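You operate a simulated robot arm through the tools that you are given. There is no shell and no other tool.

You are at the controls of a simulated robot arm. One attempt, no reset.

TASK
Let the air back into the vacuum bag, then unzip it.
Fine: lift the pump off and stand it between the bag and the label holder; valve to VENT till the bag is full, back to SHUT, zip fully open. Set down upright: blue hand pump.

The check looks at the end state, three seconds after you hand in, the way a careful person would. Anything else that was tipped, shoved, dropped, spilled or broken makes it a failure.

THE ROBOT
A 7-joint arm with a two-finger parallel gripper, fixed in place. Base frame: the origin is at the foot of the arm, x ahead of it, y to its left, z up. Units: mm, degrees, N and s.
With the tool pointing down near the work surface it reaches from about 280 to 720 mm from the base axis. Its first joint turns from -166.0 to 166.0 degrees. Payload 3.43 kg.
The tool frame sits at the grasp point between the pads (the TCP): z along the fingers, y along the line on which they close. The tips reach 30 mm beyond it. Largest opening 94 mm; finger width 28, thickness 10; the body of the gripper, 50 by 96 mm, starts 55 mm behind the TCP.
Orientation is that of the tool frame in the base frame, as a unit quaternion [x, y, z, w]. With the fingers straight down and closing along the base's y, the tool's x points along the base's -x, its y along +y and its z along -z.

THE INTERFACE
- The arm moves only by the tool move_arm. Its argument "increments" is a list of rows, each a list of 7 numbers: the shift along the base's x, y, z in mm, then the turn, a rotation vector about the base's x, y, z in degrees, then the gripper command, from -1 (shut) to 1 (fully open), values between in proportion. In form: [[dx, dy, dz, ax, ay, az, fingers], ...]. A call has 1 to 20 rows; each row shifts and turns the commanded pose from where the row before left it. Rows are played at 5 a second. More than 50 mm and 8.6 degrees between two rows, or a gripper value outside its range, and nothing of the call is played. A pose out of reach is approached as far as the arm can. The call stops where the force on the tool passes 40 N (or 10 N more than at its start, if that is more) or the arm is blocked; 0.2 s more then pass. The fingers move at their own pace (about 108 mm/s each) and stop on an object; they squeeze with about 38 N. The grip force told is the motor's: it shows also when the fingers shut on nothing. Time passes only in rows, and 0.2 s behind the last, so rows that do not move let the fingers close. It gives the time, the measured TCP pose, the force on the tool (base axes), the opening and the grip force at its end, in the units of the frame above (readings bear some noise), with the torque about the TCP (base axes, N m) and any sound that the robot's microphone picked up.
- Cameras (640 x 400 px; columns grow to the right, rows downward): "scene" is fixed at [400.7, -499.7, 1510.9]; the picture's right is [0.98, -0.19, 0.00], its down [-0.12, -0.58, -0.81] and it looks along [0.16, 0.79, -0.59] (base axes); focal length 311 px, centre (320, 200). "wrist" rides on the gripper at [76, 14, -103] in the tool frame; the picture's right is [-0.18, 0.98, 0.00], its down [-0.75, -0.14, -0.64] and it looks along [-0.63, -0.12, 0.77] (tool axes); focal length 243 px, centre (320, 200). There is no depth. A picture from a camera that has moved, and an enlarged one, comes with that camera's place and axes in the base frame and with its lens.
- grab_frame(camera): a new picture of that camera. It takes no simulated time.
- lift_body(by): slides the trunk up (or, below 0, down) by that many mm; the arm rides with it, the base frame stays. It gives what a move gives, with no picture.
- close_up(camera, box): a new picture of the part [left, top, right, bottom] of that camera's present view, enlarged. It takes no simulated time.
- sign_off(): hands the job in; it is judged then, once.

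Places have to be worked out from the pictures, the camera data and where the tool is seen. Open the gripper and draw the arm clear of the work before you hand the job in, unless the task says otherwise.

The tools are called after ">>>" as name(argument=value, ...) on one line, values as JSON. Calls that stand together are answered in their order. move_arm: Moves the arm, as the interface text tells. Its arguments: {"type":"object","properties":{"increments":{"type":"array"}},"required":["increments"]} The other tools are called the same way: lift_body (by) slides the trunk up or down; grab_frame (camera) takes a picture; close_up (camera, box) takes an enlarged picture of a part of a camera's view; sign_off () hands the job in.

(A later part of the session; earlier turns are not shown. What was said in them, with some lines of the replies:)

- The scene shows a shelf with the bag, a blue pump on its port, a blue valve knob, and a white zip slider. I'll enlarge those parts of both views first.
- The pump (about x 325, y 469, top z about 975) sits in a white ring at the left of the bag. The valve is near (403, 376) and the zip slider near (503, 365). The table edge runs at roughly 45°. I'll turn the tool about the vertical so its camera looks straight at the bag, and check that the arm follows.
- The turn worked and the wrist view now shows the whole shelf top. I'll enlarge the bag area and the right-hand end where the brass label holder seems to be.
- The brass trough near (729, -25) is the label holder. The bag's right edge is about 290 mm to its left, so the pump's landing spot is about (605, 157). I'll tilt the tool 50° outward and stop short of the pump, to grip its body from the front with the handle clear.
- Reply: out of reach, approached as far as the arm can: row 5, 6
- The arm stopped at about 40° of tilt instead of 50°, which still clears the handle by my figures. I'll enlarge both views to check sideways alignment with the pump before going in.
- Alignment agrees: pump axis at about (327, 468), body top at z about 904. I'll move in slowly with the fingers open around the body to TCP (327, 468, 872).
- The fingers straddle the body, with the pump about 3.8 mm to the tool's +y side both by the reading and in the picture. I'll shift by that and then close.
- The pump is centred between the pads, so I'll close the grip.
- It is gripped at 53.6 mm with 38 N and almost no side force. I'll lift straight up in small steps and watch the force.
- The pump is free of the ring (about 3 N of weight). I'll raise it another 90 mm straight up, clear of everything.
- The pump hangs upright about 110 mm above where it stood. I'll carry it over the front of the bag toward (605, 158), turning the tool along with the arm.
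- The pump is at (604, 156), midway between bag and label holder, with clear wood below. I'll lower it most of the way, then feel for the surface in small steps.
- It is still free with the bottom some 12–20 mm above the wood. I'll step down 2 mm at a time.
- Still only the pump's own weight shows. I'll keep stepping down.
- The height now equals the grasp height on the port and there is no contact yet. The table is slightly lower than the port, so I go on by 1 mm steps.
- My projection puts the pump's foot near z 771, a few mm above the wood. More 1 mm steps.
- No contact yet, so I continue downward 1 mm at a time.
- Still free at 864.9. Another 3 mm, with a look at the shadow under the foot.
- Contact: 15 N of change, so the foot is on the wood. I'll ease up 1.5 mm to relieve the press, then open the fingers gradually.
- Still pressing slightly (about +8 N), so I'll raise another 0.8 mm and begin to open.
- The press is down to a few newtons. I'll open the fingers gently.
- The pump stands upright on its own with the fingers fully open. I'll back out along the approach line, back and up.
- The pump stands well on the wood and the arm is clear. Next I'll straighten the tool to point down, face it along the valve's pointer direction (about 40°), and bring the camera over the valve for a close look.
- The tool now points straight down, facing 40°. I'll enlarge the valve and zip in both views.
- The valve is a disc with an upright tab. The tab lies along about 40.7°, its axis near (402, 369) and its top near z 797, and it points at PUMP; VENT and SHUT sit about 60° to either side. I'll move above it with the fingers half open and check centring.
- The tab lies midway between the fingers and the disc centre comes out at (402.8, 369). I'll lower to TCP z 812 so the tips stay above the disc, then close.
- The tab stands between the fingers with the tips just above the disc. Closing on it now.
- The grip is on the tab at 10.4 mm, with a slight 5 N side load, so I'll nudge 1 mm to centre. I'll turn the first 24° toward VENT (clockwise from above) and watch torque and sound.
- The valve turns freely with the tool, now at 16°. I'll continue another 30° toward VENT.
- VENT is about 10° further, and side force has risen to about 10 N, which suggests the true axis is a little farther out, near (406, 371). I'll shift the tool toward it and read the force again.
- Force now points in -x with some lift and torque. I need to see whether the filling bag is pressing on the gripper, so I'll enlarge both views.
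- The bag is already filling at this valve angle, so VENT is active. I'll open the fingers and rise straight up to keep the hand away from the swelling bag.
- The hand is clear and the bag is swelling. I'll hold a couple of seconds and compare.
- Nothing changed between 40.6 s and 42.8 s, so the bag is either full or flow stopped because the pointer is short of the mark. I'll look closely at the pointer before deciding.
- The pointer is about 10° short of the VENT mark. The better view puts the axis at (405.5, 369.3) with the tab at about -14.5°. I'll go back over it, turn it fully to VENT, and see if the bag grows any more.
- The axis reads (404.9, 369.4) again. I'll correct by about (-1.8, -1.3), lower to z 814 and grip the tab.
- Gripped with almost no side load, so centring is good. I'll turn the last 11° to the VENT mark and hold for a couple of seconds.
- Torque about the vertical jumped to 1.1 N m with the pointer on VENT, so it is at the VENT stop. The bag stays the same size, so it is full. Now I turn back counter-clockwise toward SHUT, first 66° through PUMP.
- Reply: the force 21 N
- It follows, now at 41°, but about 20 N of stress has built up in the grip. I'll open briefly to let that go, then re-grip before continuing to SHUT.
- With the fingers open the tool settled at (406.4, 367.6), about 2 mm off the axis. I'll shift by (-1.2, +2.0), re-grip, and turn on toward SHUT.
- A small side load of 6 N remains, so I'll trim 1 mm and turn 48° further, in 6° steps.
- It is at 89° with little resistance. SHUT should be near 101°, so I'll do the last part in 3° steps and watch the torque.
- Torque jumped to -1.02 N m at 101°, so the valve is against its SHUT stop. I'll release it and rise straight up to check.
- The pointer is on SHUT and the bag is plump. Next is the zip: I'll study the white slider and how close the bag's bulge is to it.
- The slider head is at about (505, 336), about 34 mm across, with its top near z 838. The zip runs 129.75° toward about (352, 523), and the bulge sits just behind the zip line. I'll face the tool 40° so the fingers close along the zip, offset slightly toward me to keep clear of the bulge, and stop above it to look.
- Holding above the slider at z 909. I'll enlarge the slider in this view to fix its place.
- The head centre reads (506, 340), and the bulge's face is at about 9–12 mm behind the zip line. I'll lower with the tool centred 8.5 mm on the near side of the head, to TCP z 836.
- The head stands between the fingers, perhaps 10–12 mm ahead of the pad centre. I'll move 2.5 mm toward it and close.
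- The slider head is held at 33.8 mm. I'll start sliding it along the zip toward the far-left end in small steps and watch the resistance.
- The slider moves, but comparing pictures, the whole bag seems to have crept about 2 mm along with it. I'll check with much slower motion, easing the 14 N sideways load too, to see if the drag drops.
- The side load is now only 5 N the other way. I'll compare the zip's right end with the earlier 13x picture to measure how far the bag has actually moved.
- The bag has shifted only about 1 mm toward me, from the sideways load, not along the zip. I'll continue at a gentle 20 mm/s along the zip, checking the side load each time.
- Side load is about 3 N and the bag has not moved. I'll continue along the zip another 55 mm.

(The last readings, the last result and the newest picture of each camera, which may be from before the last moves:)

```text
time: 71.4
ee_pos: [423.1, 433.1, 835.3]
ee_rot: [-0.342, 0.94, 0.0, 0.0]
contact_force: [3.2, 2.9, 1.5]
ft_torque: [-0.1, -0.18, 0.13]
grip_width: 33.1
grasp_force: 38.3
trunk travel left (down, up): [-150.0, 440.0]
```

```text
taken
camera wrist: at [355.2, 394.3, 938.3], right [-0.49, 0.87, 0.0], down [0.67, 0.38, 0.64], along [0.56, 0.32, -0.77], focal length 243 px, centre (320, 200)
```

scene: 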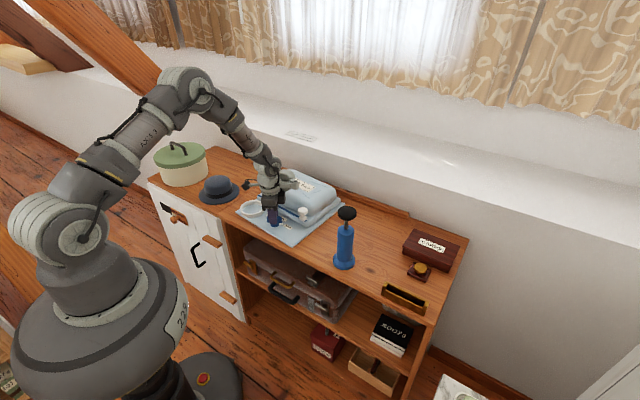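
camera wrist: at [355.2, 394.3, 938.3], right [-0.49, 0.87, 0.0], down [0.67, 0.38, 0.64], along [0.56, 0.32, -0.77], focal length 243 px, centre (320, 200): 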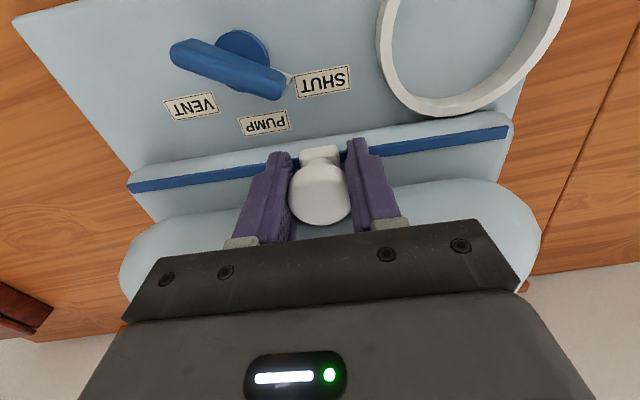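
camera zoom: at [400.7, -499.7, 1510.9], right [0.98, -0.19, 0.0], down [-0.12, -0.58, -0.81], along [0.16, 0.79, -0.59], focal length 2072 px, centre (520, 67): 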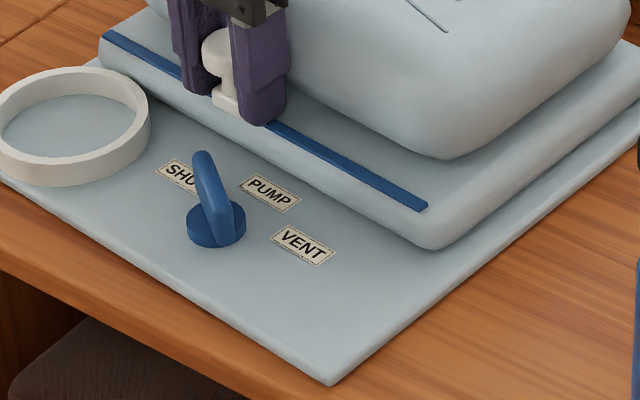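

Smooth so far: 4 N side load, bag still. About 100 mm remain, so I'll do another 60 mm and then go slowly near the end stop.

>>> move_arm(increments=[[-1.6, 1.93, 0, 0, 0, 0, -1], [-3.18, 3.86, 0, 0, 0, 0, -1], [-3.18, 3.86, 0, 0, 0, 0, -1], [-3.18, 3.86, 0, 0, 0, 0, -1], [-3.18, 3.86, 0, 0, 0, 0, -1], [-3.18, 3.86, 0, 0, 0, 0, -1], [-3.18, 3.86, 0, 0, 0, 0, -1], [-3.18, 3.86, 0, 0, 0, 0, -1], [-3.18, 3.86, 0, 0, 0, 0, -1], [-3.18, 3.86, 0, 0, 0, 0, -1], [-3.18, 3.86, 0, 0, 0, 0, -1], [-3.18, 3.86, 0, 0, 0, 0, -1]])

>>> close_up(camera="scene", box=[230, 170, 310, 230])

>>> close_up(camera="wrist", box=[240, 80, 560, 240])

```text
time: 74.0
ee_pos: [384.5, 478.2, 836.6]
ee_rot: [-0.343, 0.939, 0.001, 0.001]
contact_force: [-0.7, -0.5, 0.5]
ft_torque: [0.09, -0.28, -0.15]
grip_width: 33.3
grasp_force: 37.8
trunk travel left (down, up): [-150.0, 440.0]
```

```text
6.67 times, centred on (270, 200) of scene
camera zoom: at [400.7, -499.7, 1510.9], right [0.98, -0.19, 0.0], down [-0.12, -0.58, -0.81], along [0.16, 0.79, -0.59], focal length 2072 px, centre (653, 200)
```

zoom: 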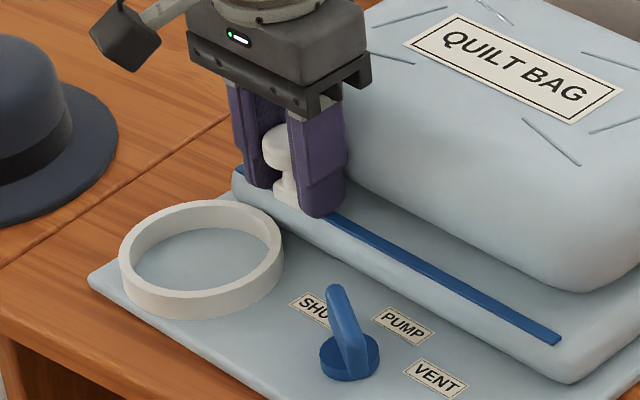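

```text
2.00 times, centred on (400, 160) of wrist
camera zoom: at [317.8, 440.0, 938.3], right [-0.49, 0.87, 0.0], down [0.67, 0.38, 0.64], along [0.56, 0.32, -0.77], focal length 485 px, centre (160, 280)
```

zoom: 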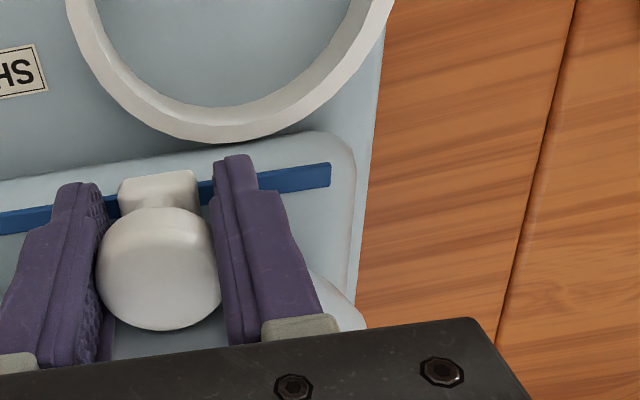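

About 36 mm should remain before the slider meets the end. I'll advance 26 mm slowly.

>>> move_arm(increments=[[-1.28, 1.54, 0, 0, 0, 0, -1], [-2.55, 3.08, 0, 0, 0, 0, -1], [-2.55, 3.08, 0, 0, 0, 0, -1], [-2.55, 3.08, 0, 0, 0, 0, -1], [-2.55, 3.08, 0, 0, 0, 0, -1], [-2.55, 3.08, 0, 0, 0, 0, -1], [-2.55, 3.08, 0, 0, 0, 0, -1]])

>>> close_up(camera="scene", box=[230, 170, 310, 230])

>>> close_up(camera="wrist", box=[240, 80, 560, 240])

```text
time: 75.6
ee_pos: [370.1, 499.6, 836.3]
ee_rot: [-0.343, 0.939, 0.0, 0.0]
contact_force: [2.4, 0.4, 0.5]
ft_torque: [0.07, 0.05, 0.15]
grip_width: 33.0
grasp_force: 37.9
trunk travel left (down, up): [-150.0, 440.0]
```

```text
6.67 times, centred on (270, 200) of scene
camera zoom: at [400.7, -499.7, 1510.9], right [0.98, -0.19, 0.0], down [-0.12, -0.58, -0.81], along [0.16, 0.79, -0.59], focal length 2072 px, centre (653, 200)
```

zoom: 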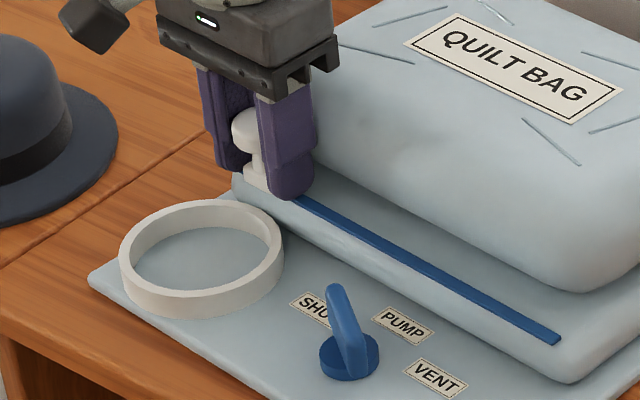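

```text
2.00 times, centred on (400, 160) of wrist
camera zoom: at [301.7, 460.3, 938.5], right [-0.49, 0.87, 0.0], down [0.67, 0.38, 0.64], along [0.56, 0.32, -0.77], focal length 485 px, centre (160, 280)
```

zoom: 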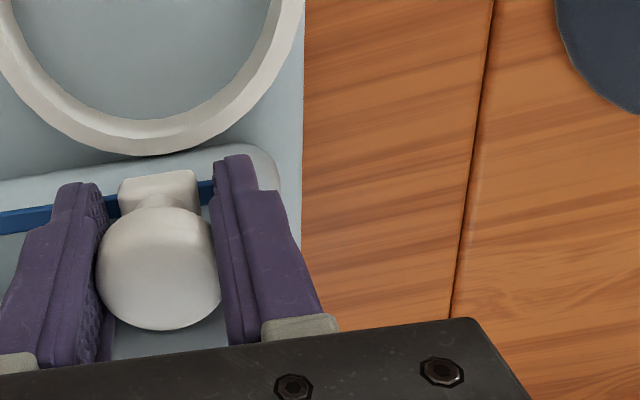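

Bag unmoved, and about 10 mm is left by my estimate. I'll go on in 2 mm steps and watch for the stop.

>>> move_arm(increments=[[-1.28, 1.54, 0, 0, 0, 0, -1], [-1.28, 1.54, 0, 0, 0, 0, -1], [-1.28, 1.54, 0, 0, 0, 0, -1], [-1.28, 1.54, 0, 0, 0, 0, -1]])

>>> close_up(camera="scene", box=[230, 170, 310, 230])

```text
time: 76.6
ee_pos: [364.5, 504.3, 836.1]
ee_rot: [-0.342, 0.94, 0.001, 0.0]
contact_force: [5.0, -4.7, 0.1]
ft_torque: [-0.13, 0.02, -0.16]
grip_width: 33.1
grasp_force: 38.0
trunk travel left (down, up): [-150.0, 440.0]
```

```text
6.67 times, centred on (270, 200) of scene
camera zoom: at [400.7, -499.7, 1510.9], right [0.98, -0.19, 0.0], down [-0.12, -0.58, -0.81], along [0.16, 0.79, -0.59], focal length 2072 px, centre (653, 200)
```

zoom: 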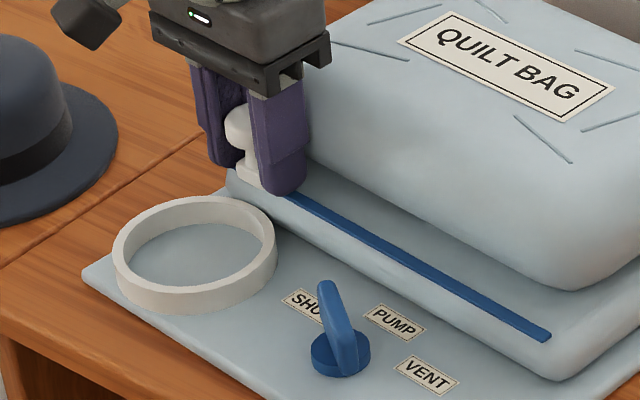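

The last step met resistance (7 N along the zip) and the bag itself shifted about 5 mm, so the slider is hard against its end. I'll stop here, open the fingers without moving, then rise straight up.

>>> move_arm(increments=[[0, 0, 0, 0, 0, 0, -0.2], [0, 0, 0, 0, 0, 0, 0.1], [0, 0, 0, 0, 0, 0, 0.3], [0, 0, 0, 0, 0, 0, 0.3], [0, 0, 10, 0, 0, 0, 0.3], [0, 0, 20, 0, 0, 0, 0.3], [0, 0, 30, 0, 0, 0, 0.3], [-10, -10, 40, 0, 0, 0, 0.3], [-15, -15, 40, 0, 0, 0, 0.3], [-20, -20, 40, 0, 0, 0, 0.3], [0, 0, 0, 0, 0, 0, 0.3]])

>>> close_up(camera="scene", box=[230, 170, 310, 230])

>>> grab_frame(camera="scene")

>>> grab_frame(camera="wrist")

```text
time: 79.0
ee_pos: [319.1, 456.0, 1018.9]
ee_rot: [-0.342, 0.94, 0.0, 0.0]
contact_force: [-0.6, 0.8, -0.2]
ft_torque: [0.02, -0.03, -0.02]
grip_width: 60.8
grasp_force: 0.1
trunk travel left (down, up): [-150.0, 440.0]
```

```text
6.67 times, centred on (270, 200) of scene
camera zoom: at [400.7, -499.7, 1510.9], right [0.98, -0.19, 0.0], down [-0.12, -0.58, -0.81], along [0.16, 0.79, -0.59], focal length 2072 px, centre (653, 200)
```

zoom: 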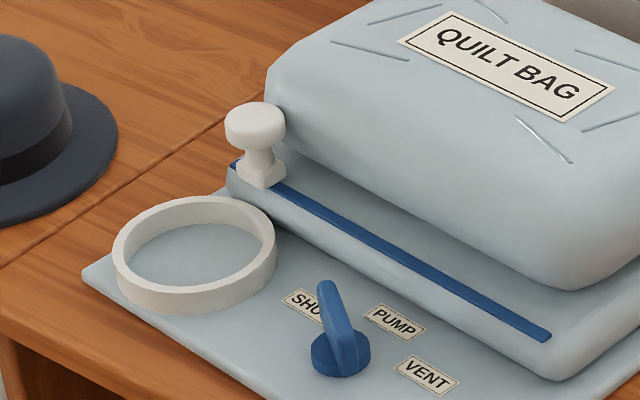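

```text
taken
```

scene: 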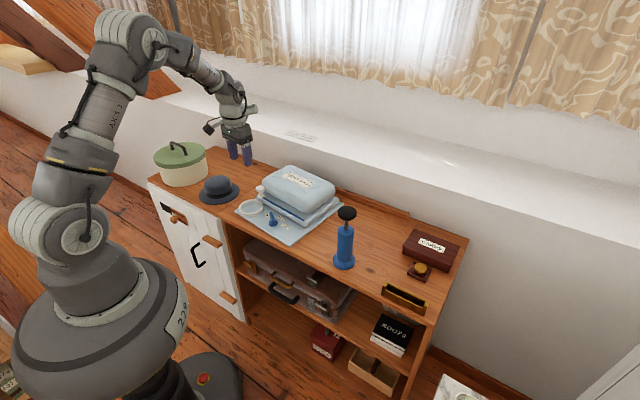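

```text
taken
camera wrist: at [251.3, 417.9, 1120.0], right [-0.49, 0.87, 0.0], down [0.67, 0.38, 0.64], along [0.56, 0.32, -0.77], focal length 243 px, centre (320, 200)
```

wrist: 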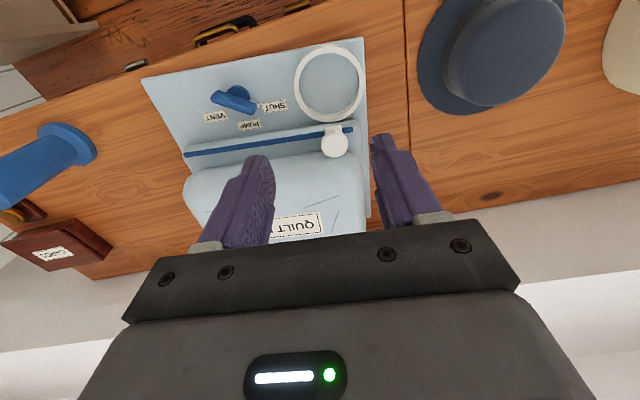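

The slider now sits at the left end of the zip, the valve points to SHUT, the bag is full and the pump stands upright. I'll open the gripper fully, draw the arm back and up to its starting area, and check everything once more.

>>> move_arm(increments=[[0, -25, 15, 0, 0, 0, 1], [0, -30, 18, 0, 0, 0, 1], [-3, -30, 18, 0, 0, 0, 1], [-3, -30, 18, 0, 0, 0, 1], [-3, -20, 5, 0, 0, 0, 1], [0, 0, 0, 0, 0, 0, 1], [0, 0, 0, 0, 0, 0, 1]])

>>> close_up(camera="scene", box=[220, 150, 380, 270])

>>> close_up(camera="scene", box=[310, 190, 470, 310])

>>> close_up(camera="wrist", box=[200, 60, 440, 220])

```text
time: 80.6
ee_pos: [310.9, 324.0, 1089.9]
ee_rot: [-0.342, 0.94, -0.001, 0.0]
contact_force: [-0.5, 0.0, 0.0]
ft_torque: [-0.02, -0.01, 0.0]
grip_width: 93.9
grasp_force: 0.0
trunk travel left (down, up): [-150.0, 440.0]
```

```text
3.33 times, centred on (300, 210) of scene
camera zoom: at [400.7, -499.7, 1510.9], right [0.98, -0.19, 0.0], down [-0.12, -0.58, -0.81], along [0.16, 0.79, -0.59], focal length 1036 px, centre (387, 167)
```

zoom: 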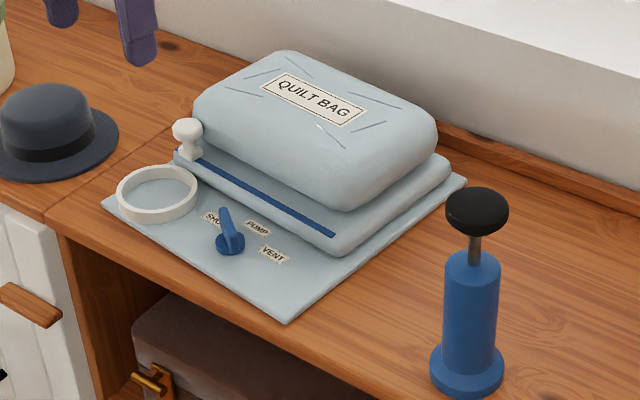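

```text
3.33 times, centred on (390, 250) of scene
camera zoom: at [400.7, -499.7, 1510.9], right [0.98, -0.19, 0.0], down [-0.12, -0.58, -0.81], along [0.16, 0.79, -0.59], focal length 1036 px, centre (87, 33)
```

zoom: 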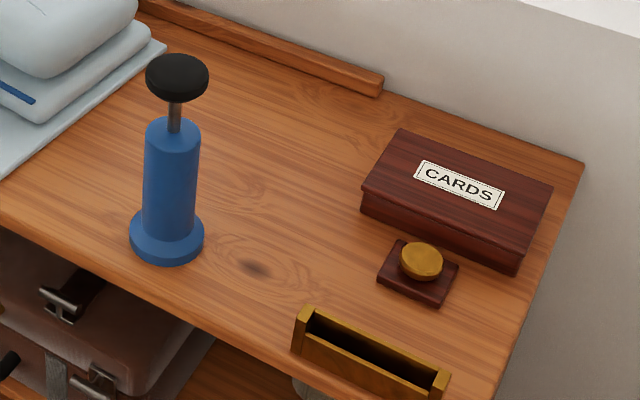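

```text
2.50 times, centred on (320, 140) of wrist
camera zoom: at [243.5, 284.2, 1192.2], right [-0.49, 0.87, 0.0], down [0.67, 0.38, 0.64], along [0.56, 0.32, -0.77], focal length 606 px, centre (320, 350)
```

zoom: 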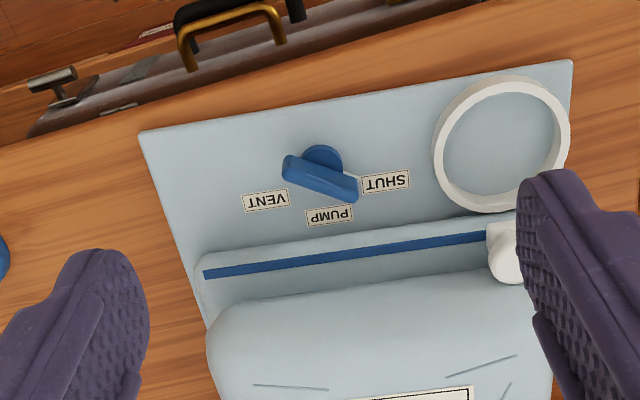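

Everything else looks undisturbed. I want a closer look at the valve to be sure its pointer is truly on SHUT.

>>> close_up(camera="wrist", box=[290, 100, 370, 150])

>>> close_up(camera="scene", box=[255, 205, 305, 237])

>>> close_up(camera="scene", box=[245, 178, 285, 203])

```text
8.00 times, centred on (330, 125) of wrist
camera zoom: at [243.5, 284.2, 1192.2], right [-0.49, 0.87, 0.0], down [0.67, 0.38, 0.64], along [0.56, 0.32, -0.77], focal length 1941 px, centre (240, 800)
```

zoom: 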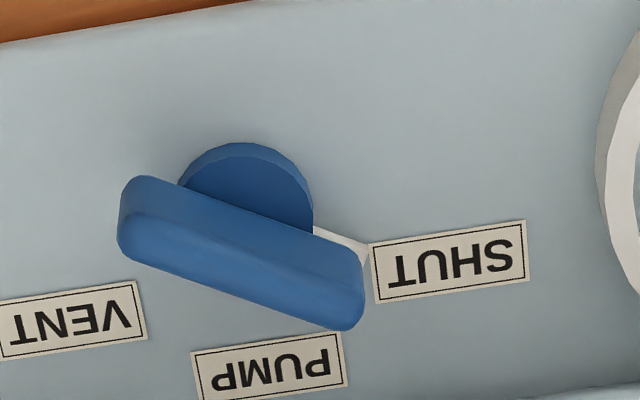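

```text
12.50 times, centred on (280, 221) of scene
camera zoom: at [400.7, -499.7, 1510.9], right [0.98, -0.19, 0.0], down [-0.12, -0.58, -0.81], along [0.16, 0.79, -0.59], focal length 3886 px, centre (820, -62)
```

zoom: 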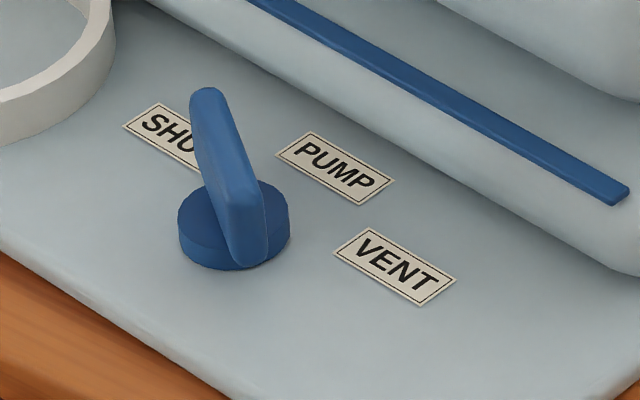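

```text
16.00 times, centred on (265, 190) of scene
camera zoom: at [400.7, -499.7, 1510.9], right [0.98, -0.19, 0.0], down [-0.12, -0.58, -0.81], along [0.16, 0.79, -0.59], focal length 4974 px, centre (1200, 352)
```

zoom: 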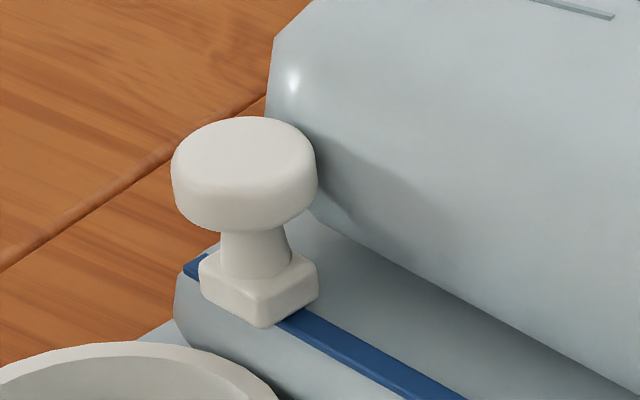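

The pointer lines up with the SHUT label (both near 103°), and the slider is at the far end of the zip. The bag is full, the blue pump stands upright between bag and label holder, and the arm is clear with the gripper open. I hand the job in.

>>> sign_off()

```text
The job is handed in.
```

The bag is full of air and unzipped, and I've handed the job in. I haven't been told the result of the check.

- **Pump:** I lifted the blue hand pump off the bag. It stands upright on the wood between the bag and the brass label holder.
- **Valve:** I turned it to VENT, up to its stop, until the bag stopped growing. Then I turned it back to the SHUT stop, and its pointer lines up with the SHUT label.
- **Zip:** The slider is at the far-left end, up against its stop.
- **Bag position:** The bag slid about 6 mm along the shelf, with a slight turn of about half a degree, when the slider reached its end. I left it there, because pushing it back risked doing more harm than the small shift.

In the last pictures, nothing else on the shelf looked moved. The gripper is open and the arm is clear of the work.
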